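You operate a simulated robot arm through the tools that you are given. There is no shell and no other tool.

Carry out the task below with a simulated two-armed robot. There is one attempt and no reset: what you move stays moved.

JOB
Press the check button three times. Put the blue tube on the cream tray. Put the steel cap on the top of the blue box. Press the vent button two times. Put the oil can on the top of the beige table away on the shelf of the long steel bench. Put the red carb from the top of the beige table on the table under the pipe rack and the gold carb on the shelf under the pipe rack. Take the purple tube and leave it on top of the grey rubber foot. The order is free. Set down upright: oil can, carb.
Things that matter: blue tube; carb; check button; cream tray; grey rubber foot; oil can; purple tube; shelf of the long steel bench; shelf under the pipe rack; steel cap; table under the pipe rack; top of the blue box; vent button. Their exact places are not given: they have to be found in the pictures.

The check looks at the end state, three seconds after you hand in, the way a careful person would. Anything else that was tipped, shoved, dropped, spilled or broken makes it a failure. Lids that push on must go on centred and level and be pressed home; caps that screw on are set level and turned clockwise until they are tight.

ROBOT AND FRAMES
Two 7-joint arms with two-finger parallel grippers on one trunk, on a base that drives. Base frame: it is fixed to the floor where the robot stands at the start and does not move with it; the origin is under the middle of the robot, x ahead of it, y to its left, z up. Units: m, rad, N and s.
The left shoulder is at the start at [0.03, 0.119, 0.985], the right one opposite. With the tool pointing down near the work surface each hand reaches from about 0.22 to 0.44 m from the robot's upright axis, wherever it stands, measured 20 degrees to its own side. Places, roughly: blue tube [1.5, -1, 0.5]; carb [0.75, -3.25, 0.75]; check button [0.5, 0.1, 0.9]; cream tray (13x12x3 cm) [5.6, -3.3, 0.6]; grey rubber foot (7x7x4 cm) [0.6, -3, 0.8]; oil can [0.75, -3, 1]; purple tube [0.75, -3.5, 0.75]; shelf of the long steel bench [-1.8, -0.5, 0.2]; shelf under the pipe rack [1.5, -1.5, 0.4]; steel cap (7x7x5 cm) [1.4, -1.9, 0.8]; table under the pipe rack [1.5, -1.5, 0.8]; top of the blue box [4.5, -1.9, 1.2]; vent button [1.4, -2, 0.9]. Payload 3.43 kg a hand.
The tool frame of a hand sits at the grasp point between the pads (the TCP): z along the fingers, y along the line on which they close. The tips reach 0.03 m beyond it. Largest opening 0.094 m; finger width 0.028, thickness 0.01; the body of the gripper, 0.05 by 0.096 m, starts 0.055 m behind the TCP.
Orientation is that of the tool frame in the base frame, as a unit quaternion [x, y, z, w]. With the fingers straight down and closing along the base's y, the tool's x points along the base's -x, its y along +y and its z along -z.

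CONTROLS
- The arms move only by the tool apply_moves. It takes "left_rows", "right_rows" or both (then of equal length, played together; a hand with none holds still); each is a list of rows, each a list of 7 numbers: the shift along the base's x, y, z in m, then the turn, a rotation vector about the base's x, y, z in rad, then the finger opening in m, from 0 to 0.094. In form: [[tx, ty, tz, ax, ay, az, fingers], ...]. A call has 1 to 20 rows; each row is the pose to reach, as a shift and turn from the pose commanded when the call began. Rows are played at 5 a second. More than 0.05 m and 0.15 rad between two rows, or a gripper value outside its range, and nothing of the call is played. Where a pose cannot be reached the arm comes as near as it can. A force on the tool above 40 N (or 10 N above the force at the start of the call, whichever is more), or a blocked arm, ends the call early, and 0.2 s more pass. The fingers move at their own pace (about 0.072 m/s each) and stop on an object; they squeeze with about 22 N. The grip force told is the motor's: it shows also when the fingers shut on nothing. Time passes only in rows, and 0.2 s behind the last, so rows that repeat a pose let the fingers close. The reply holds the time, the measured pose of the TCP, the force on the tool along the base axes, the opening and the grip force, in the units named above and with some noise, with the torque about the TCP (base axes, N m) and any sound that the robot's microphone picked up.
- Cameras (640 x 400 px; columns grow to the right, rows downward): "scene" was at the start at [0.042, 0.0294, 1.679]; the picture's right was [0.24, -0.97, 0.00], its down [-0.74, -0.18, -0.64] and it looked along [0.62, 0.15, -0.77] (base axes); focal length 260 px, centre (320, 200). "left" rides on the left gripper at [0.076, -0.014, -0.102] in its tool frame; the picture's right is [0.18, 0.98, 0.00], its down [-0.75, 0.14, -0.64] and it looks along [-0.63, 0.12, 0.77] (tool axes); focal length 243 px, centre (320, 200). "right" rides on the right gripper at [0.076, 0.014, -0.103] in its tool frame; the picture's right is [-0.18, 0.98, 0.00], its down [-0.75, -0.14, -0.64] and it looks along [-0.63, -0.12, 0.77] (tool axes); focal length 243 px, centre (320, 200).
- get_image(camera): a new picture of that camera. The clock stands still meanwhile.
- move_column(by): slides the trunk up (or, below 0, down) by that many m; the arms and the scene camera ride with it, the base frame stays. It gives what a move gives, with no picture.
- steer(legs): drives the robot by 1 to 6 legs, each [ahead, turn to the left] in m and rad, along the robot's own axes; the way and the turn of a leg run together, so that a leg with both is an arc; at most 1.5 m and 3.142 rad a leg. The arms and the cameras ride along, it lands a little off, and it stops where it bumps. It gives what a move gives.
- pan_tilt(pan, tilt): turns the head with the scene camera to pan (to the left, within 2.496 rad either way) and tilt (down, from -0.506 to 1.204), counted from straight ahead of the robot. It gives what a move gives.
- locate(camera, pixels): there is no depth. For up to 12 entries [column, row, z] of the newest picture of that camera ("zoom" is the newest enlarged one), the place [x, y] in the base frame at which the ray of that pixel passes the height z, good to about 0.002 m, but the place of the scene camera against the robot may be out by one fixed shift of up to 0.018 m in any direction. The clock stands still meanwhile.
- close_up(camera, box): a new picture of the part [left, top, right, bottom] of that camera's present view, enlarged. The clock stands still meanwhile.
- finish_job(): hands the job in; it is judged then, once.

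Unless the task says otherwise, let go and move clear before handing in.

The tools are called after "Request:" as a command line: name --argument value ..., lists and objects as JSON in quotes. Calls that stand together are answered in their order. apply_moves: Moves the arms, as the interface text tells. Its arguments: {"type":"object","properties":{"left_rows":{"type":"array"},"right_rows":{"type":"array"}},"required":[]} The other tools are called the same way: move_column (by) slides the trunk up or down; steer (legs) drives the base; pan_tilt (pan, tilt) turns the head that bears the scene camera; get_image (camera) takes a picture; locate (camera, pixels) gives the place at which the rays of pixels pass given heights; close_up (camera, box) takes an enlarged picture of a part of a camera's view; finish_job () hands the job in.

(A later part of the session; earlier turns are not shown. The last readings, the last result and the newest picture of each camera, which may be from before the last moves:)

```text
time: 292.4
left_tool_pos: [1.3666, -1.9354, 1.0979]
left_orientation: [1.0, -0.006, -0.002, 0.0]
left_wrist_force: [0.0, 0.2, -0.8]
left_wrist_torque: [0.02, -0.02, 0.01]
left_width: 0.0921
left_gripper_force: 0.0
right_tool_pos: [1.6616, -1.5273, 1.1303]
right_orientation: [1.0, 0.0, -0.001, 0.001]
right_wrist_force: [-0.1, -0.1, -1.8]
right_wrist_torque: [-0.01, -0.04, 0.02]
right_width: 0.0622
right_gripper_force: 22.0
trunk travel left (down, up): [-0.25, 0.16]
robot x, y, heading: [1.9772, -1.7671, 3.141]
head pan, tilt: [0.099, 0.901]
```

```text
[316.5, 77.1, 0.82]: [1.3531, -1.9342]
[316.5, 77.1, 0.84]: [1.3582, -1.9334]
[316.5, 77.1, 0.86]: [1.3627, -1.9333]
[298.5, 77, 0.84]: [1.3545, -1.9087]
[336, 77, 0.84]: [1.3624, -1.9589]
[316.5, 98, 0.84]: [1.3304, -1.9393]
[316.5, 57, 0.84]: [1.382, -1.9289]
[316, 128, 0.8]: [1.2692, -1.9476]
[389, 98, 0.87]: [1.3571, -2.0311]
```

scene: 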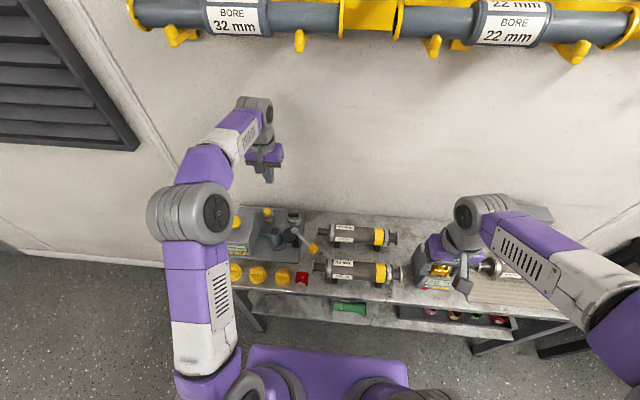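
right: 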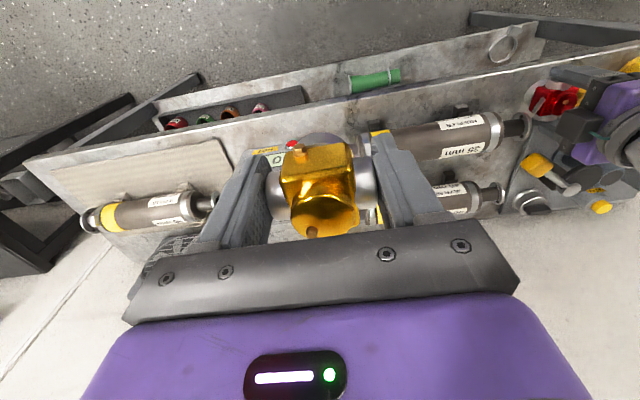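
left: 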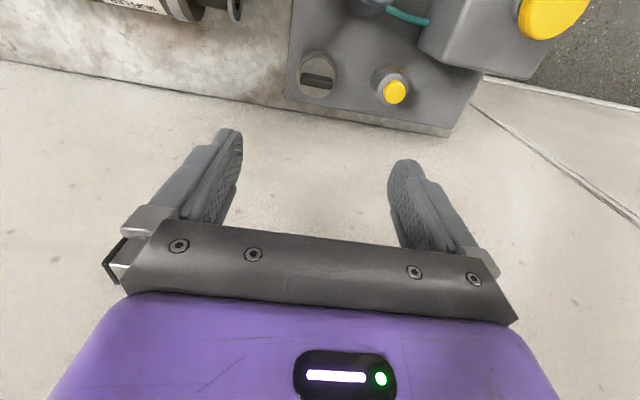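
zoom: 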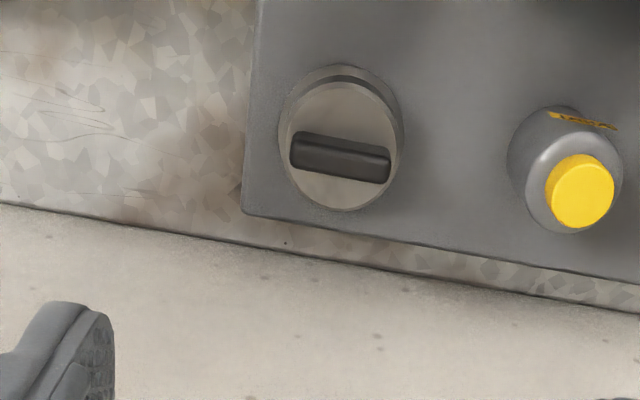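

The cap's disc is about 5.5 cm across, centred at (1.358,-1.934), and the wall is at 1.27. I'll descend around the rim, stopping part way to check.

Request:
apply_moves --left_rows '[[-0.008, 0.001, -0.04, 0, 0, 0, 0.086], [-0.008, 0.001, -0.085, 0, 0, 0, 0.086], [-0.008, 0.001, -0.13, 0, 0, 0, 0.086], [-0.008, 0.001, -0.17, 0, 0, 0, 0.086], [-0.008, 0.001, -0.195, 0, 0, 0, 0.086], [-0.008, 0.001, -0.195, 0, 0, 0, 0.086]]'

Request:
get_image --camera "left"

Request:
close_up --camera "scene" --box '[220, 170, 340, 250]'

```text
time: 293.8
left_tool_pos: [1.3581, -1.9364, 0.9028]
left_orientation: [1.0, -0.006, -0.002, 0.0]
left_wrist_force: [0.0, 0.2, 0.6]
left_wrist_torque: [0.01, 0.01, 0.01]
left_width: 0.0862
left_gripper_force: 0.0
right_tool_pos: [1.6617, -1.528, 1.1303]
right_orientation: [1.0, 0.0, 0.001, 0.0]
right_wrist_force: [-1.0, -0.2, -2.1]
right_wrist_torque: [0.0, 0.01, -0.04]
right_width: 0.0618
right_gripper_force: 22.1
trunk travel left (down, up): [-0.25, 0.16]
robot x, y, heading: [1.9761, -1.7654, 3.139]
head pan, tilt: [0.099, 0.901]
```

```text
taken
```

left: 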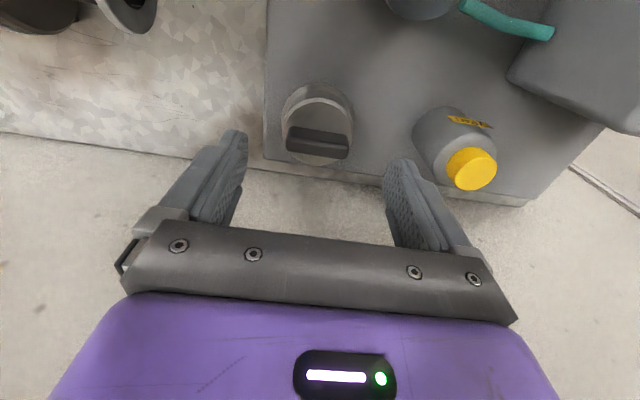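

```text
5.00 times, centred on (280, 210) of scene
```

zoom: 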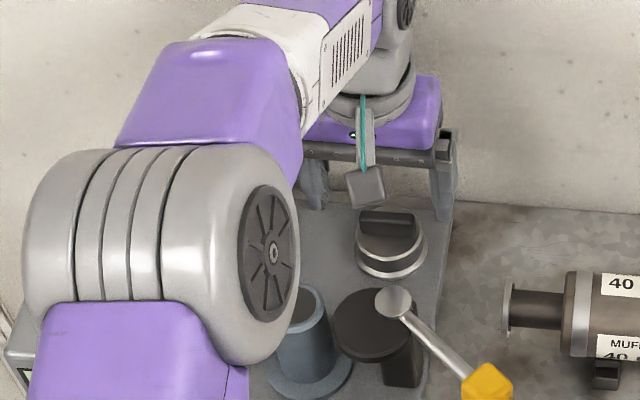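

Request:
locate --camera "left" --pixels '[[317, 125, 0.835], [317, 143, 0.86], [282, 122, 0.83], [353, 128, 0.83], [440, 140, 0.85]]'

```text
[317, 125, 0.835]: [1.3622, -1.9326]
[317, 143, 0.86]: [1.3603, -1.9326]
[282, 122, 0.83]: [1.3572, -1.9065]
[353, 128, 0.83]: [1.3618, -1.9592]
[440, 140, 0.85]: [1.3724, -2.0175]
```

Centre confirmed at (1.361,-1.933). I'll go down to z≈0.848 and close.

Request:
apply_moves --left_rows '[[0.003, 0.0025, -0.02, 0, 0, 0, 0.08], [0.003, 0.0025, -0.04, 0, 0, 0, 0.08], [0.003, 0.0025, -0.052, 0, 0, 0, 0.08], [0.003, 0.0025, -0.052, 0, 0, 0, 0.065], [0.003, 0.0025, -0.052, 0, 0, 0, 0.05], [0.003, 0.0025, -0.052, 0, 0, 0, 0.035], [0.003, 0.0025, -0.052, 0, 0, 0, 0.035]]'

Request:
get_image --camera "left"

```text
time: 295.4
left_tool_pos: [1.3614, -1.9329, 0.8504]
left_orientation: [1.0, -0.005, -0.001, 0.0]
left_wrist_force: [1.1, -1.4, 0.7]
left_wrist_torque: [0.04, 0.04, 0.01]
left_width: 0.0598
left_gripper_force: 22.5
right_tool_pos: [1.6612, -1.5267, 1.1296]
right_orientation: [1.0, -0.001, 0.0, 0.0]
right_wrist_force: [0.1, 0.4, -1.9]
right_wrist_torque: [-0.01, 0.02, 0.01]
right_width: 0.0619
right_gripper_force: 22.1
trunk travel left (down, up): [-0.25, 0.16]
robot x, y, heading: [1.9778, -1.7663, 3.144]
head pan, tilt: [0.099, 0.901]
```

```text
taken
```

left: 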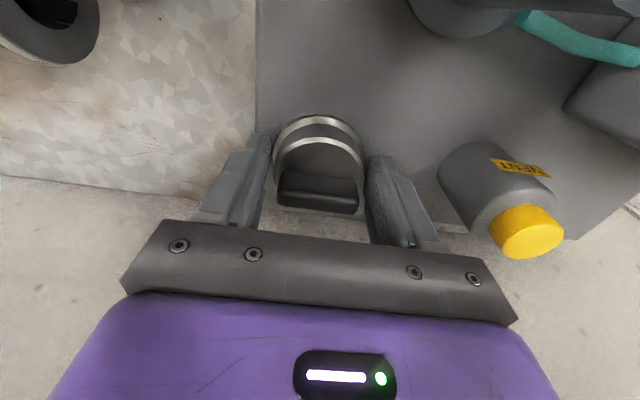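

The cap is gripped at 0.060. I'll lift it slowly and check that it comes free.

Request:
apply_moves --left_rows '[[0, 0, 0.01, 0, 0, 0, 0.035], [0, 0, 0.03, 0, 0, 0, 0.035], [0, 0, 0.06, 0, 0, 0, 0.035], [0, 0, 0.06, 0, 0, 0, 0.035]]'

Request:
get_image --camera "left"

Request:
close_up --camera "scene" --box '[220, 170, 340, 250]'

```text
time: 296.4
left_tool_pos: [1.3632, -1.9324, 0.9113]
left_orientation: [1.0, -0.005, -0.001, 0.001]
left_wrist_force: [-0.4, 0.0, -2.2]
left_wrist_torque: [-0.01, 0.0, 0.0]
left_width: 0.0602
left_gripper_force: 22.4
right_tool_pos: [1.66, -1.5284, 1.1305]
right_orientation: [1.0, 0.0, 0.0, 0.0]
right_wrist_force: [0.2, 0.9, -1.1]
right_wrist_torque: [0.02, -0.01, -0.03]
right_width: 0.062
right_gripper_force: 22.3
trunk travel left (down, up): [-0.25, 0.16]
robot x, y, heading: [1.9782, -1.7668, 3.14]
head pan, tilt: [0.099, 0.901]
```

```text
taken
```

left: 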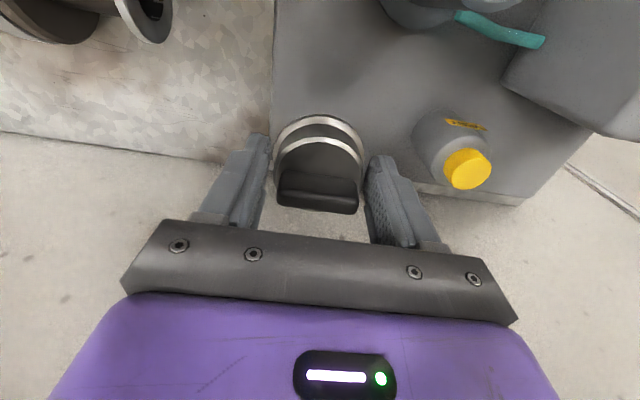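

```text
5.00 times, centred on (280, 210) of scene
```

zoom: 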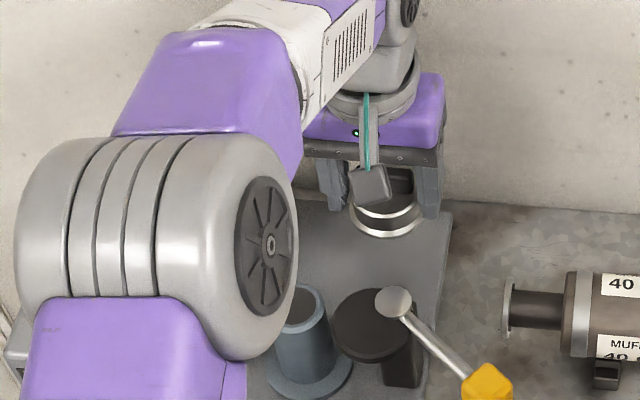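

The cap came free (about 2 N). I'll lift it clear of the rack and pull the left hand back; then look at the shelf with the right camera.

Request:
apply_moves --left_rows '[[0, 0, 0.045, 0, 0, 0, 0.035], [0, 0, 0.09, 0, 0, 0, 0.035], [0, 0, 0.135, 0, 0, 0, 0.035], [0.01, 0, 0.18, 0, 0, 0, 0.035], [0.04, 0, 0.21, 0, 0, 0, 0.035], [0.08, -0.01, 0.23, 0, 0, 0, 0.035], [0.12, -0.02, 0.25, 0, 0, 0, 0.035], [0.165, -0.03, 0.265, 0, 0, 0, 0.035], [0.21, -0.04, 0.275, 0, 0, 0, 0.035], [0.255, -0.06, 0.28, 0, 0, 0, 0.035], [0.3, -0.08, 0.28, 0, 0, 0, 0.035], [0.33, -0.1, 0.28, 0, 0, 0, 0.035], [0.33, -0.1, 0.28, 0, 0, 0, 0.035]]'

Request:
move_column --by -0.25

Request:
get_image --camera "right"

Request:
pan_tilt --pan -0.1 --tilt 0.8

Request:
get_image --camera "scene"

```text
time: 299.2
left_tool_pos: [1.6926, -2.0317, 1.192]
left_orientation: [1.0, -0.006, -0.001, 0.001]
left_wrist_force: [0.1, 0.1, -2.8]
left_wrist_torque: [0.01, -0.05, -0.02]
left_width: 0.0603
left_gripper_force: 21.8
right_tool_pos: [1.6596, -1.5271, 1.1304]
right_orientation: [1.0, 0.0, 0.002, -0.001]
right_wrist_force: [0.5, -0.3, -1.2]
right_wrist_torque: [0.04, -0.02, -0.02]
right_width: 0.0615
right_gripper_force: 22.1
trunk travel left (down, up): [-0.25, 0.16]
robot x, y, heading: [1.9773, -1.7622, 3.14]
head pan, tilt: [0.099, 0.901]
```

```text
time: 301.8
left_tool_pos: [1.6923, -2.0332, 0.9426]
left_orientation: [1.0, -0.006, -0.002, 0.0]
left_wrist_force: [-0.3, -0.2, -1.9]
left_wrist_torque: [-0.04, -0.01, 0.05]
left_width: 0.0602
left_gripper_force: 21.9
right_tool_pos: [1.6608, -1.5279, 0.8801]
right_orientation: [1.0, 0.0, 0.0, -0.001]
right_wrist_force: [-0.4, -0.4, -1.3]
right_wrist_torque: [0.01, -0.02, 0.01]
right_width: 0.0618
right_gripper_force: 21.9
trunk travel left (down, up): [0.0, 0.41]
robot x, y, heading: [1.9766, -1.7655, 3.14]
head pan, tilt: [0.099, 0.901]
```

```text
taken
```

right: 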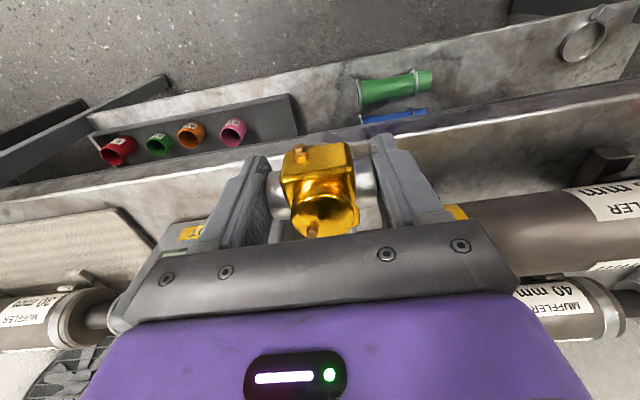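

```text
time: 302.5
left_tool_pos: [1.6926, -2.0332, 0.942]
left_orientation: [1.0, -0.006, -0.002, 0.001]
left_wrist_force: [-0.4, -1.0, -2.9]
left_wrist_torque: [0.0, 0.01, 0.01]
left_width: 0.0602
left_gripper_force: 22.1
right_tool_pos: [1.6606, -1.5275, 0.8798]
right_orientation: [1.0, 0.0, 0.0, -0.001]
right_wrist_force: [0.0, -0.3, -1.6]
right_wrist_torque: [-0.01, -0.03, -0.01]
right_width: 0.062
right_gripper_force: 21.7
trunk travel left (down, up): [0.0, 0.41]
robot x, y, heading: [1.977, -1.7653, 3.14]
head pan, tilt: [-0.099, 0.799]
```

```text
taken
```

scene: 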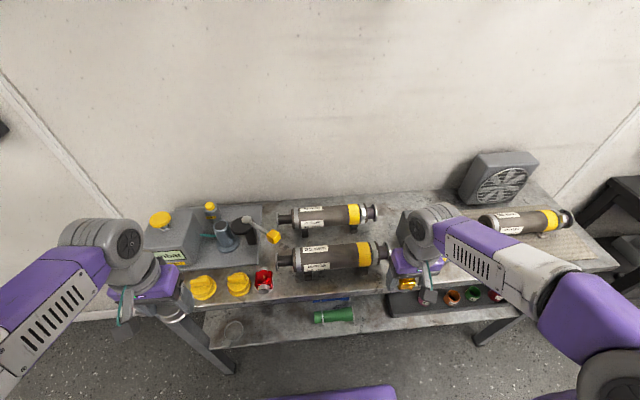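

With the trunk down, the shelf tray shows labelled tubes (pink, orange, green, red at the front). I'll zoom in on it to find a blue one.

Request:
close_up --camera "right" --box '[80, 80, 320, 200]'

Request:
close_up --camera "scene" --box '[370, 250, 530, 340]'

Request:
locate --camera "right" --pixels '[[298, 135, 0.41], [358, 85, 0.42], [290, 95, 0.41], [320, 85, 0.4], [230, 135, 0.45], [115, 150, 0.45], [395, 110, 0.42], [230, 97, 0.4], [85, 140, 0.41]]'

```text
2.67 times, centred on (200, 140) of right
```

zoom: 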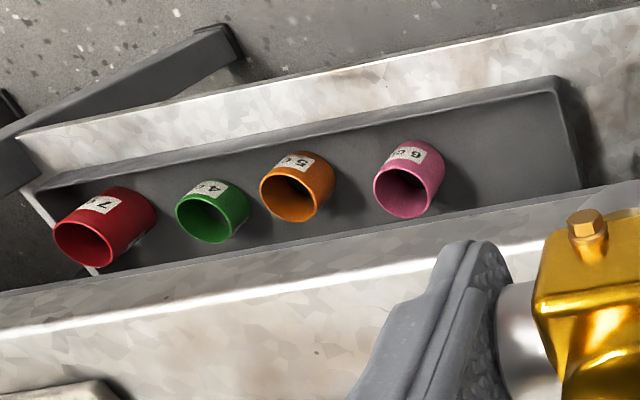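

```text
4.00 times, centred on (450, 295) of scene
```

zoom: 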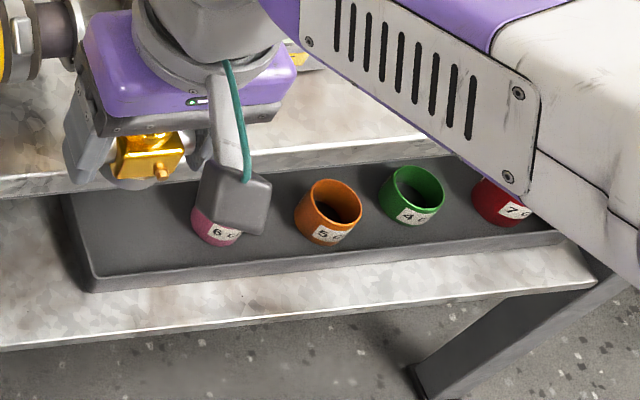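

```text
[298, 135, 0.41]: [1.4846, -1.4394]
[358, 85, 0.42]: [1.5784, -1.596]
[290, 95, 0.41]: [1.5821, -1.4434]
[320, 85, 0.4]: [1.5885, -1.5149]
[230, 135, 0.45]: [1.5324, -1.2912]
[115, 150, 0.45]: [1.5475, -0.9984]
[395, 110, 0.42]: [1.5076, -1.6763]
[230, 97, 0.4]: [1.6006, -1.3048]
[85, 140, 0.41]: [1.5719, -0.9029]
```

The tray's front row has 6, 5, 4 and 7 cm tubes, but no blue, and a second row is hidden under the table. I'll back up and lower the right hand to look in from a lower angle.

Request:
steer --legs '[[-0.2, 0]]'

Request:
apply_moves --right_rows '[[0, 0.03, -0.03, 0, 0, 0, 0.04], [0, 0.06, -0.06, 0, 0, 0, 0.04], [0, 0.09, -0.09, 0, 0, 0, 0.04], [0, 0.12, -0.12, 0, 0, 0, 0.04], [0, 0.15, -0.15, 0, 0, 0, 0.04], [0, 0.18, -0.18, 0, 0, 0, 0.04], [0, 0.2, -0.21, 0, 0, 0, 0.04], [0, 0.22, -0.24, 0, 0, 0, 0.04], [0, 0.24, -0.27, 0, 0, 0, 0.04], [0, 0.25, -0.3, 0, 0, 0, 0.04], [0, 0.25, -0.33, 0, 0, 0, 0.04]]'

Request:
get_image --camera "right"

```text
time: 304.1
left_tool_pos: [1.894, -2.0338, 0.9436]
left_orientation: [1.0, -0.003, -0.003, 0.001]
left_wrist_force: [0.5, 0.0, -2.3]
left_wrist_torque: [0.01, 0.01, 0.0]
left_width: 0.0601
left_gripper_force: 21.9
right_tool_pos: [1.8602, -1.5288, 0.8792]
right_orientation: [1.0, 0.001, 0.0, 0.001]
right_wrist_force: [-0.4, 0.2, -2.0]
right_wrist_torque: [0.0, 0.01, 0.02]
right_width: 0.0618
right_gripper_force: 22.0
trunk travel left (down, up): [0.0, 0.41]
robot x, y, heading: [2.1771, -1.7623, -3.139]
head pan, tilt: [-0.099, 0.799]
```

```text
time: 306.5
left_tool_pos: [1.8917, -2.0334, 0.9422]
left_orientation: [1.0, -0.004, -0.001, 0.001]
left_wrist_force: [0.6, -0.2, -2.3]
left_wrist_torque: [0.0, 0.0, 0.02]
left_width: 0.0598
left_gripper_force: 21.5
right_tool_pos: [1.8598, -1.2787, 0.55]
right_orientation: [1.0, 0.001, 0.0, 0.0]
right_wrist_force: [0.8, -0.4, -1.1]
right_wrist_torque: [0.01, 0.02, -0.02]
right_width: 0.062
right_gripper_force: 21.4
trunk travel left (down, up): [0.0, 0.41]
robot x, y, heading: [2.1774, -1.7649, -3.136]
head pan, tilt: [-0.099, 0.799]
```

```text
taken
```

right: 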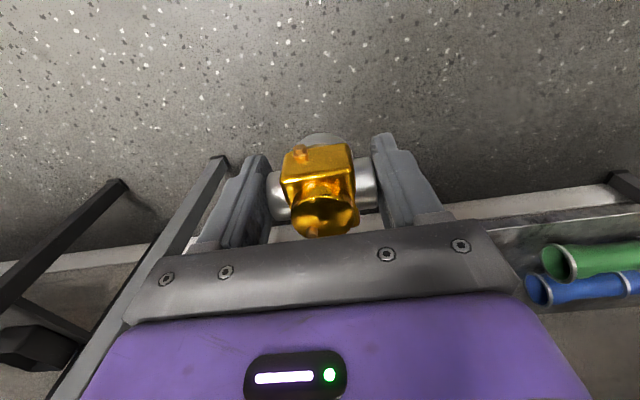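

The gripper hides the tray in this view, so I'll use the head camera from farther back instead, where the line of sight goes under the tabletop.

Request:
steer --legs '[[-0.3, 0]]'

Request:
pan_tilt --pan -0.35 --tilt 0.6

Request:
get_image --camera "scene"

Request:
close_up --camera "scene" --box '[230, 180, 470, 330]'

```text
time: 308.6
left_tool_pos: [2.2004, -2.0343, 0.9431]
left_orientation: [1.0, -0.001, -0.002, 0.001]
left_wrist_force: [-0.4, 0.4, -3.0]
left_wrist_torque: [0.03, 0.0, 0.0]
left_width: 0.0604
left_gripper_force: 21.9
right_tool_pos: [2.1639, -1.281, 0.5499]
right_orientation: [1.0, 0.003, 0.0, 0.0]
right_wrist_force: [1.1, -1.1, -1.9]
right_wrist_torque: [0.0, -0.03, -0.02]
right_width: 0.062
right_gripper_force: 22.2
trunk travel left (down, up): [0.0, 0.41]
robot x, y, heading: [2.4844, -1.7658, -3.134]
head pan, tilt: [-0.099, 0.799]
```

```text
time: 309.4
left_tool_pos: [2.2, -2.0325, 0.9435]
left_orientation: [1.0, -0.002, -0.001, 0.001]
left_wrist_force: [0.4, -1.1, -2.5]
left_wrist_torque: [-0.01, 0.01, -0.01]
left_width: 0.0604
left_gripper_force: 22.1
right_tool_pos: [2.1639, -1.2796, 0.5505]
right_orientation: [1.0, 0.004, -0.001, -0.001]
right_wrist_force: [0.3, 0.5, -1.7]
right_wrist_torque: [0.03, -0.02, 0.01]
right_width: 0.0619
right_gripper_force: 21.7
trunk travel left (down, up): [0.0, 0.41]
robot x, y, heading: [2.4851, -1.761, -3.136]
head pan, tilt: [-0.351, 0.6]
```

```text
taken
```

scene: 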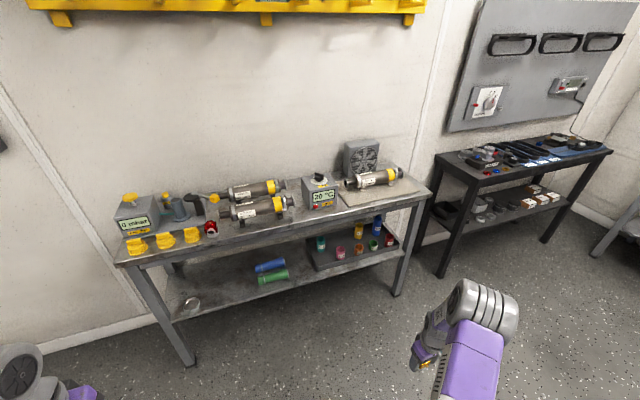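

```text
2.67 times, centred on (350, 255) of scene
```

zoom: 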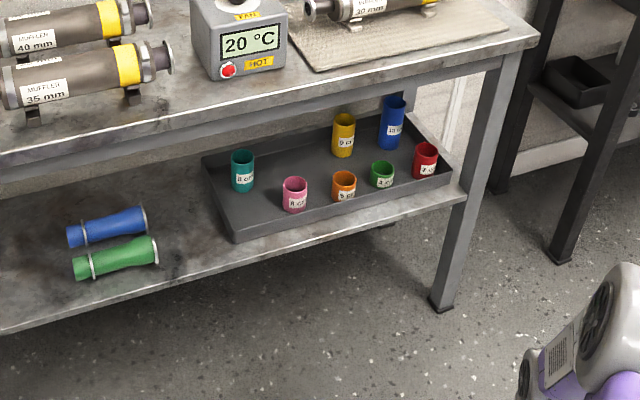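

The blue tube stands in the tray's back row, labelled 10 cm, at zoom (393,120), which matches its listed place. I'll locate it, its neighbours and the shelf limits.

Request:
locate --camera "zoom" --pixels '[[230, 262, 0.4], [150, 255, 0.42], [145, 222, 0.42], [205, 165, 0.42], [232, 235, 0.41], [392, 147, 0.41], [395, 100, 0.51], [382, 186, 0.41], [425, 177, 0.41], [344, 153, 0.41], [344, 198, 0.41], [450, 180, 0.42]]'

Request:
close_up --camera "scene" --box '[350, 200, 430, 260]'

```text
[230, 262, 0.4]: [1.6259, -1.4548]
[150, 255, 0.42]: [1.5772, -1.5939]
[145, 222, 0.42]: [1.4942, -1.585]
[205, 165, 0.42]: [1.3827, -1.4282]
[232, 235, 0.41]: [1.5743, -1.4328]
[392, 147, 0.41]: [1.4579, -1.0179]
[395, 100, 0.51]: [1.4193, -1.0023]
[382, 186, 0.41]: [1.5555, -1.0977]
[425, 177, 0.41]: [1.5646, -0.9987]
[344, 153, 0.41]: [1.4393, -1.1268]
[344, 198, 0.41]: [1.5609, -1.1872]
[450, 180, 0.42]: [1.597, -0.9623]
```

```text
6.67 times, centred on (390, 230) of scene
```

zoom: 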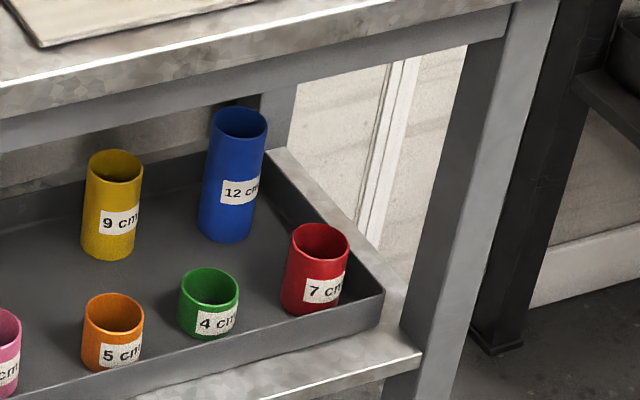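

The blue tube (12 cm) is at about (1.437,-1.015), with the red 7 cm tube in front of it. First the gold carb: I'll put it on the shelf in the gap at about (1.525,-1.515), so I move the hand low and forward.

Request:
apply_moves --right_rows '[[-0.03, -0.03, -0.01, 0, 0, 0, 0.04], [-0.06, -0.06, -0.02, 0, 0, 0, 0.04], [-0.09, -0.09, -0.03, 0, 0, 0, 0.04], [-0.12, -0.12, -0.04, 0, 0, 0, 0.04], [-0.15, -0.15, -0.05, 0, 0, 0, 0.04], [-0.18, -0.18, -0.06, 0, 0, 0, 0.04], [-0.21, -0.21, -0.07, 0, 0, 0, 0.04], [-0.235, -0.235, -0.08, 0, 0, 0, 0.04], [-0.235, -0.235, -0.08, 0, 0, 0, 0.04]]'

Request:
pan_tilt --pan -0.2 --tilt 0.75

Request:
get_image --camera "scene"

```text
time: 311.4
left_tool_pos: [2.1995, -2.0343, 0.9434]
left_orientation: [1.0, -0.002, -0.001, 0.001]
left_wrist_force: [-0.5, 0.0, -2.2]
left_wrist_torque: [0.0, -0.02, -0.04]
left_width: 0.0599
left_gripper_force: 21.5
right_tool_pos: [1.9281, -1.5138, 0.4702]
right_orientation: [1.0, 0.003, 0.0, 0.0]
right_wrist_force: [-0.4, -1.2, -1.4]
right_wrist_torque: [0.02, -0.02, -0.01]
right_width: 0.0618
right_gripper_force: 22.3
trunk travel left (down, up): [0.0, 0.41]
robot x, y, heading: [2.4832, -1.7647, -3.136]
head pan, tilt: [-0.351, 0.6]
```

```text
time: 312.1
left_tool_pos: [2.1984, -2.0319, 0.9424]
left_orientation: [1.0, -0.002, 0.0, 0.001]
left_wrist_force: [0.4, -0.3, -1.3]
left_wrist_torque: [-0.03, 0.0, 0.05]
left_width: 0.0599
left_gripper_force: 22.6
right_tool_pos: [1.9286, -1.5134, 0.47]
right_orientation: [1.0, 0.003, -0.001, 0.0]
right_wrist_force: [-0.4, -0.5, -1.0]
right_wrist_torque: [0.01, -0.03, -0.03]
right_width: 0.0618
right_gripper_force: 22.0
trunk travel left (down, up): [0.0, 0.41]
robot x, y, heading: [2.4857, -1.7667, -3.141]
head pan, tilt: [-0.201, 0.75]
```

```text
taken
```

scene: 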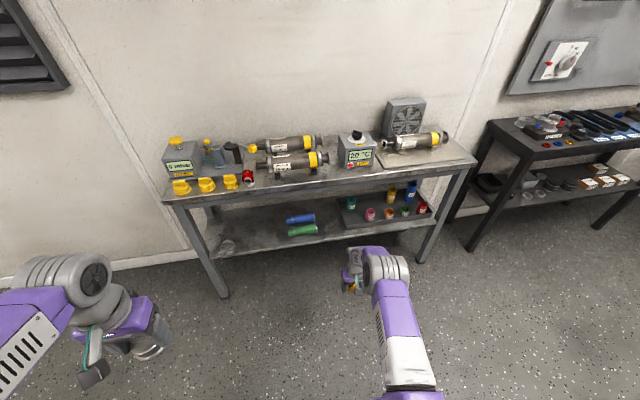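

Request:
close_up --camera "scene" --box '[310, 220, 450, 400]'

Request:
locate --camera "scene" --pixels '[[388, 255, 0.6], [388, 255, 0.7], [388, 255, 0.8], [350, 262, 0.55], [350, 262, 0.65], [300, 190, 0.72], [330, 186, 0.72]]'

```text
2.22 times, centred on (380, 310) of scene
```

zoom: 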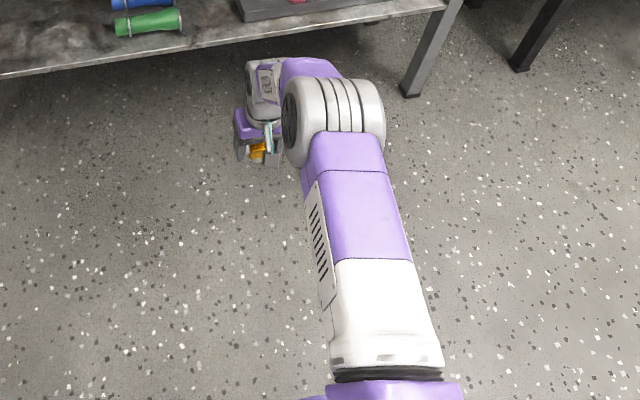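

```text
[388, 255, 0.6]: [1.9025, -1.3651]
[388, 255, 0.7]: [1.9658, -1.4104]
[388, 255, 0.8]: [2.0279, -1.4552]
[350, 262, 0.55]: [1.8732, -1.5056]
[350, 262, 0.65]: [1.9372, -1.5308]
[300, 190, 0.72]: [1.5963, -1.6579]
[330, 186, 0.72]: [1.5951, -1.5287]
```

The elbow sits almost above the hand and would meet the tabletop. I'll stretch the arm farther forward (5 cm) to straighten it, then check.

Request:
apply_moves --right_rows '[[-0.02, 0, 0, 0, 0, 0, 0.04], [-0.04, 0, 0, 0, 0, 0, 0.04], [-0.05, 0, 0, 0, 0, 0, 0.04], [-0.05, 0, 0, 0, 0, 0, 0.04]]'

Request:
get_image --camera "scene"

Request:
close_up --camera "scene" --box '[310, 220, 450, 400]'

```text
time: 313.1
left_tool_pos: [2.1991, -2.0334, 0.9435]
left_orientation: [1.0, -0.002, 0.0, 0.002]
left_wrist_force: [0.5, 0.5, -2.6]
left_wrist_torque: [-0.02, -0.02, 0.02]
left_width: 0.06
left_gripper_force: 21.9
right_tool_pos: [1.8781, -1.5132, 0.4691]
right_orientation: [1.0, 0.004, 0.001, 0.001]
right_wrist_force: [0.5, -0.2, -0.5]
right_wrist_torque: [0.01, -0.01, -0.02]
right_width: 0.0619
right_gripper_force: 22.0
trunk travel left (down, up): [0.0, 0.41]
robot x, y, heading: [2.4803, -1.7644, -3.137]
head pan, tilt: [-0.201, 0.75]
```

```text
taken
```

scene: 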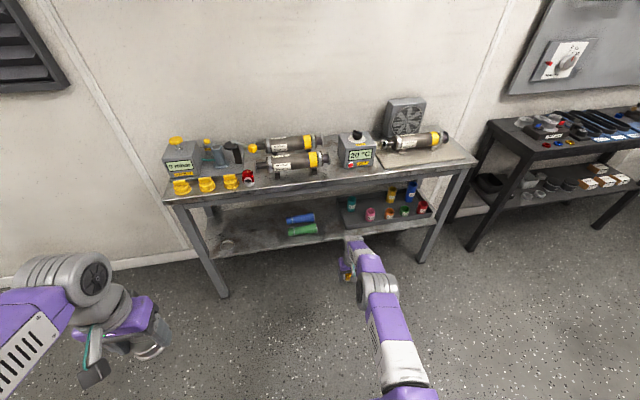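

```text
2.22 times, centred on (380, 310) of scene
```

zoom: 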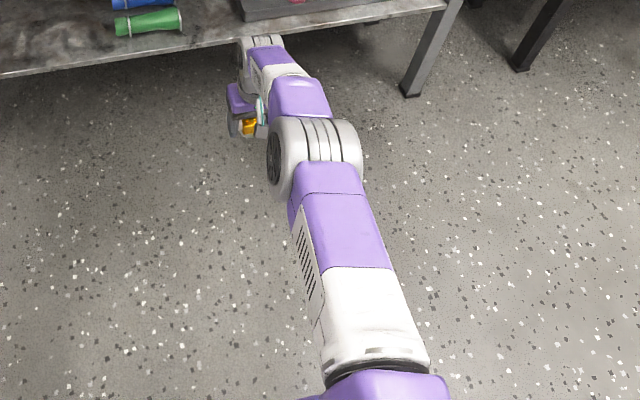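

The arm is straighter now, with the elbow about 17 cm behind the hand. I'll aim nearer the shelf front (x≈1.57), so the elbow stays outside the tabletop, and drive in.

Request:
steer --legs '[[0.2, 0]]'

Request:
get_image --camera "right"

Request:
get_image --camera "scene"

```text
time: 314.7
left_tool_pos: [1.9985, -2.0334, 0.9424]
left_orientation: [1.0, -0.002, -0.001, 0.0]
left_wrist_force: [0.1, 0.2, -1.5]
left_wrist_torque: [0.0, -0.02, 0.01]
left_width: 0.0603
left_gripper_force: 21.9
right_tool_pos: [1.6779, -1.5137, 0.4686]
right_orientation: [1.0, 0.003, 0.001, 0.0]
right_wrist_force: [0.2, 0.4, -0.7]
right_wrist_torque: [0.02, 0.01, 0.0]
right_width: 0.0619
right_gripper_force: 22.2
trunk travel left (down, up): [0.0, 0.41]
robot x, y, heading: [2.2856, -1.7648, -3.14]
head pan, tilt: [-0.201, 0.75]
```

```text
taken
```

right: 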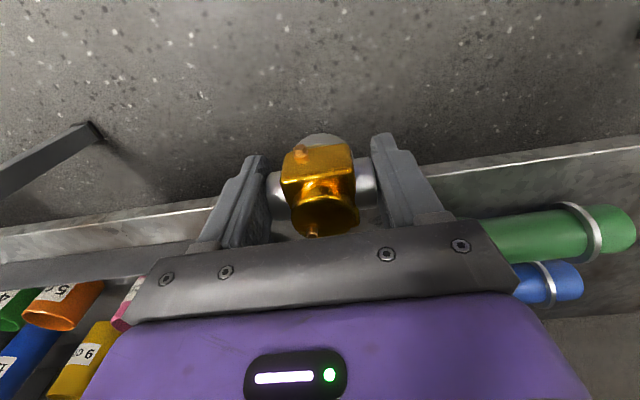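

```text
taken
```

scene: 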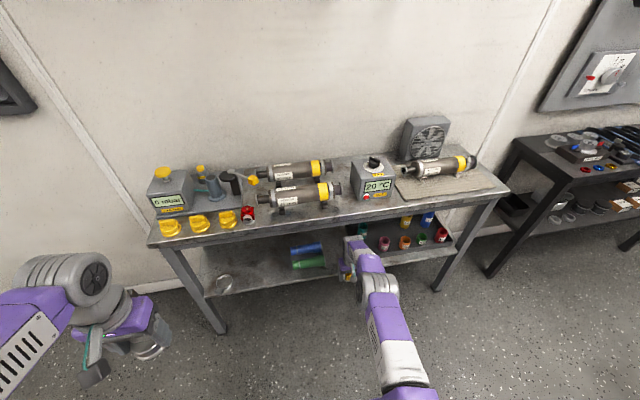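

Request:
locate --camera "right" --pixels '[[488, 235, 0.43], [488, 235, 0.4], [190, 250, 0.44], [150, 222, 0.4], [460, 178, 0.4], [560, 160, 0.4]]'

Request:
close_up --camera "scene" --box '[270, 200, 460, 330]'

```text
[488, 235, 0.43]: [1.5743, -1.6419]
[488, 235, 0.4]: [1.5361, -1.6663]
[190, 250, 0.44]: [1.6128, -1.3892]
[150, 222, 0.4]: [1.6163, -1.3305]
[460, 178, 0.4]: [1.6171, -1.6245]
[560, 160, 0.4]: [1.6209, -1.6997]
```

```text
3.08 times, centred on (365, 265) of scene
```

zoom: 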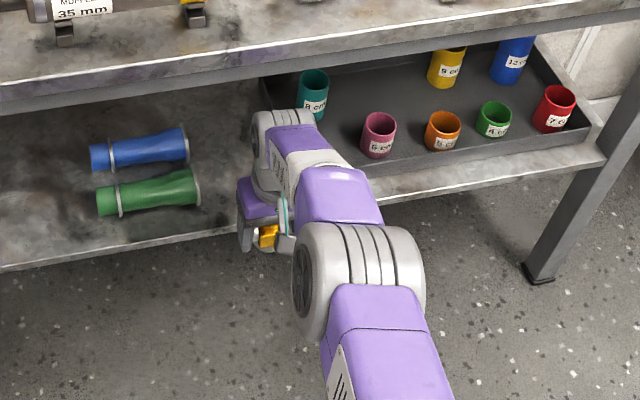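

The shelf edge is at x≈1.617 and the tube's end is about 4 cm from the fingers. I'll drive 11 cm further in.

Request:
steer --legs '[[0.11, 0]]'

Request:
get_image --camera "right"

Request:
close_up --camera "scene" --box '[250, 180, 490, 330]'

```text
time: 315.9
left_tool_pos: [1.9013, -2.0345, 0.9423]
left_orientation: [1.0, -0.003, -0.001, 0.0]
left_wrist_force: [-0.2, -0.4, -2.8]
left_wrist_torque: [-0.02, -0.02, 0.02]
left_width: 0.0601
left_gripper_force: 21.9
right_tool_pos: [1.6014, -1.5148, 0.4485]
right_orientation: [1.0, 0.002, 0.024, 0.003]
right_wrist_force: [0.1, -0.4, -1.0]
right_wrist_torque: [-0.01, 0.03, 0.03]
right_width: 0.0621
right_gripper_force: 21.4
trunk travel left (down, up): [0.0, 0.41]
robot x, y, heading: [2.1874, -1.7678, -3.137]
head pan, tilt: [-0.201, 0.75]
stopped in leg 1: the robot was blocked; the commanded pose is now the measured one
```

```text
taken
```

right: 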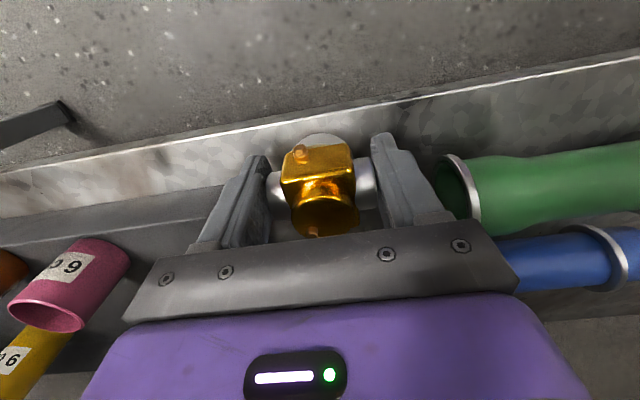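

```text
2.67 times, centred on (370, 255) of scene
```

zoom: 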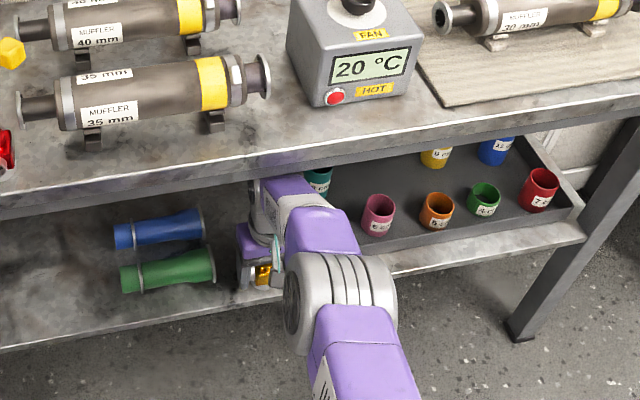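

The robot was blocked: the wrist met the table's front rail, pushing the hand down slightly to z 0.4485. I'll measure the rail's lower edge to see how much headroom there really is.

Request:
close_up --camera "scene" --box '[280, 190, 400, 270]'

Request:
locate --camera "zoom" --pixels '[[100, 160, 0.8], [100, 160, 0.78], [100, 200, 0.75], [100, 200, 0.72], [100, 200, 0.7]]'

```text
5.00 times, centred on (340, 230) of scene
```

zoom: 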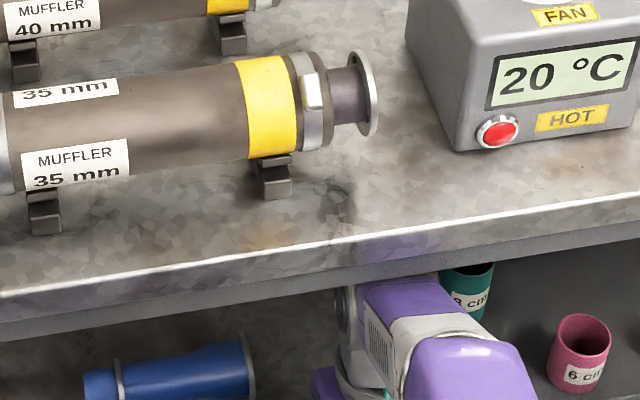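

```text
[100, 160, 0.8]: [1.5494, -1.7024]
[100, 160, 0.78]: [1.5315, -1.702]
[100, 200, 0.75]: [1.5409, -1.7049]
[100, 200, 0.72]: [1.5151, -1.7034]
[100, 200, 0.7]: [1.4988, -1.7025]
```

Request:
locate --camera "zoom" --pixels '[[100, 280, 0.8], [100, 300, 0.78], [100, 327, 0.76], [100, 327, 0.74], [100, 327, 0.72], [100, 327, 0.7], [345, 290, 0.7], [345, 290, 0.66], [345, 290, 0.62]]'

```text
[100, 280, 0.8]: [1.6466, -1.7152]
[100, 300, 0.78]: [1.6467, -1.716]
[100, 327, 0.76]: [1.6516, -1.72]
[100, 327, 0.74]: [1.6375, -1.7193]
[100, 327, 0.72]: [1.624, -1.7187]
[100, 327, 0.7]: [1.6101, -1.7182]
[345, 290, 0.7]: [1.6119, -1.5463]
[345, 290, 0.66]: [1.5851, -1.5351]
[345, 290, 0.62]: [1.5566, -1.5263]
```

The rail's lower edge is at z≈0.735 and my wrist top is about 0.265 above the TCP, so a TCP at 0.444 leaves room. I'll level the hand, lower 4 mm, and drive 3.5 cm further.

Request:
apply_moves --right_rows '[[0, 0, -0.002, 0, 0.024, 0, 0.04], [0, 0, -0.004, 0, 0.048, 0, 0.04], [0, 0, -0.004, 0, 0.048, 0, 0.04]]'

Request:
steer --legs '[[0.035, 0]]'

Request:
get_image --camera "right"

```text
time: 316.7
left_tool_pos: [1.9012, -2.0347, 0.9423]
left_orientation: [1.0, -0.002, -0.001, 0.0]
left_wrist_force: [0.0, -0.2, -1.2]
left_wrist_torque: [0.0, 0.02, -0.01]
left_width: 0.0603
left_gripper_force: 22.0
right_tool_pos: [1.6012, -1.5154, 0.4448]
right_orientation: [1.0, 0.002, 0.001, 0.005]
right_wrist_force: [0.4, 0.3, -1.8]
right_wrist_torque: [-0.02, 0.0, 0.01]
right_width: 0.0618
right_gripper_force: 21.4
trunk travel left (down, up): [0.0, 0.41]
robot x, y, heading: [2.1886, -1.7649, -3.135]
head pan, tilt: [-0.201, 0.75]
```

```text
time: 317.6
left_tool_pos: [1.875, -2.034, 0.9434]
left_orientation: [1.0, -0.005, -0.002, 0.0]
left_wrist_force: [-0.1, 0.3, -2.7]
left_wrist_torque: [-0.01, -0.01, 0.01]
left_width: 0.0602
left_gripper_force: 22.3
right_tool_pos: [1.5921, -1.5136, 0.4303]
right_orientation: [1.0, 0.0, 0.02, 0.005]
right_wrist_force: [1.6, -8.1, 64.8]
right_wrist_torque: [1.94, 0.79, 0.25]
right_width: 0.0618
right_gripper_force: 21.8
trunk travel left (down, up): [0.0, 0.41]
robot x, y, heading: [2.1621, -1.7684, 3.14]
head pan, tilt: [-0.201, 0.75]
stopped in leg 1: the robot was blocked; the commanded pose is now the measured one
```

```text
taken
```

right: 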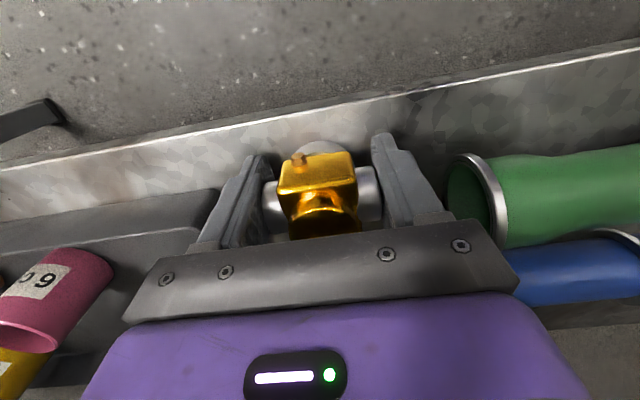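

The wrist jammed under the rail and pressed the carb onto the shelf with 65 N. I'll back out at once to relieve it, then think about a tilted re-grip.

Request:
steer --legs '[[-0.06, 0]]'

Request:
get_image --camera "right"

Request:
get_image --camera "scene"

```text
time: 318.6
left_tool_pos: [1.9324, -2.034, 0.9422]
left_orientation: [1.0, -0.003, 0.0, 0.0]
left_wrist_force: [0.1, -0.1, -1.7]
left_wrist_torque: [0.01, -0.01, 0.0]
left_width: 0.0602
left_gripper_force: 22.2
right_tool_pos: [1.6493, -1.5139, 0.4276]
right_orientation: [1.0, 0.0, 0.023, 0.005]
right_wrist_force: [0.1, 0.4, -1.8]
right_wrist_torque: [0.0, -0.03, 0.01]
right_width: 0.0622
right_gripper_force: 22.1
trunk travel left (down, up): [0.0, 0.41]
robot x, y, heading: [2.2194, -1.7703, 3.139]
head pan, tilt: [-0.201, 0.75]
```

```text
taken
```

right: 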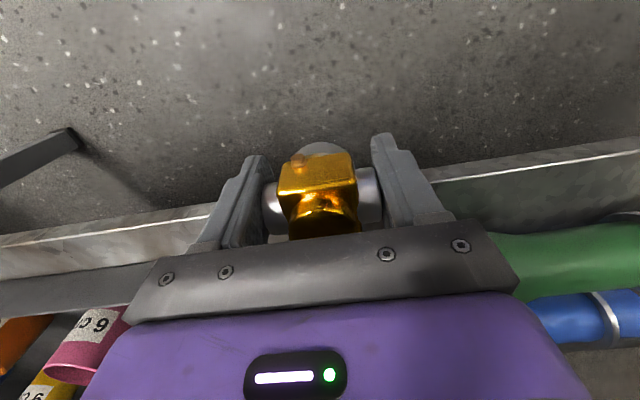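

```text
taken
```

scene: 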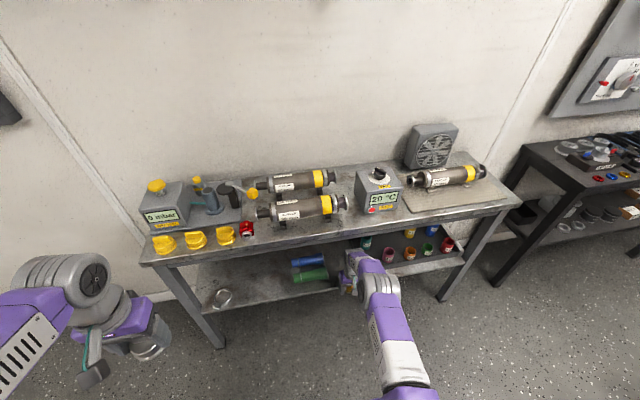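

The carb is still held and nothing on the table moved. Plan: set it on the shelf's front edge at x≈1.60 (reachable without jamming), loosen, tilt the hand forward around the pipe ends, re-grip, then move it deeper. First I raise and level.

Request:
apply_moves --right_rows '[[0, 0, 0.008, 0, 0.02, 0, 0.04], [0, 0, 0.018, 0, 0.046, 0, 0.04], [0, 0, 0.018, 0, 0.046, 0, 0.04]]'

Request:
steer --legs '[[0.046, 0]]'

Request:
get_image --camera "right"

```text
time: 319.4
left_tool_pos: [1.9326, -2.0345, 0.9429]
left_orientation: [1.0, -0.004, -0.001, 0.0]
left_wrist_force: [-0.6, -0.6, -2.9]
left_wrist_torque: [-0.01, -0.01, -0.03]
left_width: 0.0603
left_gripper_force: 21.5
right_tool_pos: [1.6504, -1.5138, 0.4452]
right_orientation: [1.0, 0.001, 0.0, 0.005]
right_wrist_force: [-0.3, -0.3, -1.8]
right_wrist_torque: [0.01, -0.02, -0.01]
right_width: 0.0618
right_gripper_force: 21.8
trunk travel left (down, up): [0.0, 0.41]
robot x, y, heading: [2.2163, -1.765, 3.138]
head pan, tilt: [-0.201, 0.75]
```

```text
time: 320.3
left_tool_pos: [1.8852, -2.0342, 0.9422]
left_orientation: [1.0, -0.004, 0.0, 0.0]
left_wrist_force: [-0.3, 0.4, -2.7]
left_wrist_torque: [0.0, -0.04, -0.02]
left_width: 0.0599
left_gripper_force: 22.0
right_tool_pos: [1.606, -1.5143, 0.4428]
right_orientation: [1.0, 0.0, 0.001, 0.007]
right_wrist_force: [-0.2, -0.4, -1.2]
right_wrist_torque: [-0.01, -0.01, 0.01]
right_width: 0.0622
right_gripper_force: 21.8
trunk travel left (down, up): [0.0, 0.41]
robot x, y, heading: [2.1713, -1.7656, 3.138]
head pan, tilt: [-0.201, 0.75]
```

```text
taken
```

right: 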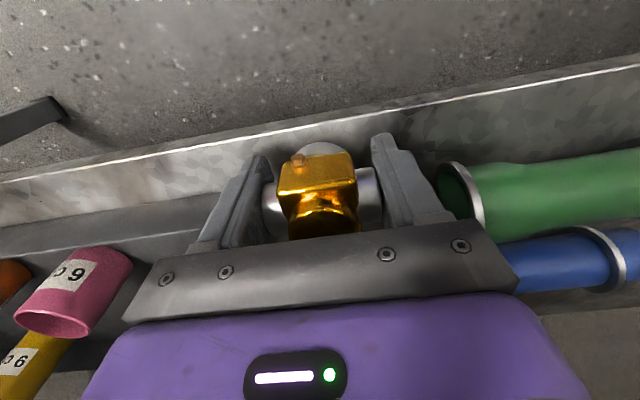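

Request:
locate --camera "right" --pixels '[[325, 142, 0.41], [325, 119, 0.4], [325, 142, 0.4], [300, 150, 0.41], [350, 150, 0.41]]'

Request:
close_up --camera "right" --box '[230, 90, 430, 240]'

```text
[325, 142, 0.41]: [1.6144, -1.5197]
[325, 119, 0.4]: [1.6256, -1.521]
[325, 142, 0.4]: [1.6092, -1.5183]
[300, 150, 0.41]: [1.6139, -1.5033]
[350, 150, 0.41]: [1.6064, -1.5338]
```

```text
2.67 times, centred on (330, 165) of right
```

zoom: 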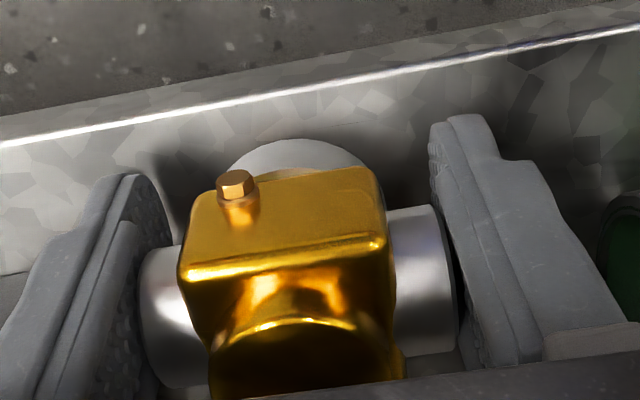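

The foot ring is fully inside the shelf edge (1.614 against 1.6256), so it can simply stand here. I'll lower gently to contact.

Request:
apply_moves --right_rows '[[0, 0, -0.004, 0, 0, 0, 0.04], [0, 0, -0.004, 0, 0, 0, 0.04]]'

Request:
apply_moves --right_rows '[[0, 0, -0.004, 0, 0, 0, 0.04], [0, 0, -0.004, 0, 0, 0, 0.04]]'

Request:
apply_moves --right_rows '[[0, 0, -0.003, 0, 0, 0, 0.04], [0, 0, -0.003, 0, 0, 0, 0.04]]'

```text
time: 320.9
left_tool_pos: [1.8854, -2.0338, 0.9427]
left_orientation: [1.0, -0.004, 0.0, -0.001]
left_wrist_force: [0.2, 0.0, -3.0]
left_wrist_torque: [0.06, 0.05, 0.01]
left_width: 0.0601
left_gripper_force: 22.2
right_tool_pos: [1.606, -1.5128, 0.4388]
right_orientation: [1.0, 0.001, 0.002, 0.006]
right_wrist_force: [-0.4, -0.1, -0.9]
right_wrist_torque: [0.01, 0.0, 0.0]
right_width: 0.0616
right_gripper_force: 22.0
trunk travel left (down, up): [0.0, 0.41]
robot x, y, heading: [2.1714, -1.7652, 3.138]
head pan, tilt: [-0.201, 0.75]
```

```text
time: 321.5
left_tool_pos: [1.8855, -2.0344, 0.9427]
left_orientation: [1.0, -0.003, -0.001, 0.0]
left_wrist_force: [-0.8, -0.2, -2.2]
left_wrist_torque: [0.02, -0.02, 0.03]
left_width: 0.06
left_gripper_force: 22.5
right_tool_pos: [1.6057, -1.5127, 0.4369]
right_orientation: [1.0, 0.0, 0.001, 0.006]
right_wrist_force: [-0.1, -0.1, -2.0]
right_wrist_torque: [0.01, -0.04, 0.0]
right_width: 0.062
right_gripper_force: 21.8
trunk travel left (down, up): [0.0, 0.41]
robot x, y, heading: [2.172, -1.7695, 3.14]
head pan, tilt: [-0.201, 0.75]
```

```text
time: 322.1
left_tool_pos: [1.8859, -2.0349, 0.943]
left_orientation: [1.0, -0.003, 0.0, 0.0]
left_wrist_force: [-0.5, -0.4, -2.5]
left_wrist_torque: [0.01, -0.04, 0.01]
left_width: 0.0604
left_gripper_force: 21.8
right_tool_pos: [1.6055, -1.5138, 0.434]
right_orientation: [1.0, 0.0, 0.002, 0.006]
right_wrist_force: [-0.3, 0.1, -1.6]
right_wrist_torque: [0.02, -0.02, 0.0]
right_width: 0.0619
right_gripper_force: 21.7
trunk travel left (down, up): [0.0, 0.41]
robot x, y, heading: [2.1697, -1.7639, 3.143]
head pan, tilt: [-0.201, 0.75]
```

Request:
apply_moves --right_rows '[[0, 0, -0.003, 0, 0, 0, 0.04], [0, 0, -0.003, 0, 0, 0, 0.04]]'

Request:
apply_moves --right_rows '[[0, 0, -0.002, 0, 0, 0, 0.04], [0, 0, -0.002, 0, 0, 0, 0.04]]'

```text
time: 322.7
left_tool_pos: [1.8854, -2.0337, 0.9425]
left_orientation: [1.0, -0.004, -0.001, 0.0]
left_wrist_force: [0.2, -1.0, -3.0]
left_wrist_torque: [-0.02, 0.01, 0.0]
left_width: 0.0601
left_gripper_force: 22.3
right_tool_pos: [1.605, -1.5139, 0.4315]
right_orientation: [1.0, 0.0, 0.002, 0.006]
right_wrist_force: [0.8, -1.9, 0.2]
right_wrist_torque: [0.04, -0.02, -0.04]
right_width: 0.0617
right_gripper_force: 21.7
trunk travel left (down, up): [0.0, 0.41]
robot x, y, heading: [2.1731, -1.7666, 3.143]
head pan, tilt: [-0.201, 0.75]
```

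```text
time: 323.3
left_tool_pos: [1.8869, -2.0344, 0.942]
left_orientation: [1.0, -0.003, -0.002, 0.0]
left_wrist_force: [-0.6, 0.0, -2.3]
left_wrist_torque: [0.0, 0.01, -0.03]
left_width: 0.0602
left_gripper_force: 22.0
right_tool_pos: [1.6054, -1.5134, 0.4308]
right_orientation: [1.0, 0.001, 0.001, 0.005]
right_wrist_force: [6.5, -0.2, 14.7]
right_wrist_torque: [0.19, -0.3, -0.14]
right_width: 0.0622
right_gripper_force: 22.3
trunk travel left (down, up): [0.0, 0.41]
robot x, y, heading: [2.1691, -1.7666, 3.144]
head pan, tilt: [-0.201, 0.75]
```

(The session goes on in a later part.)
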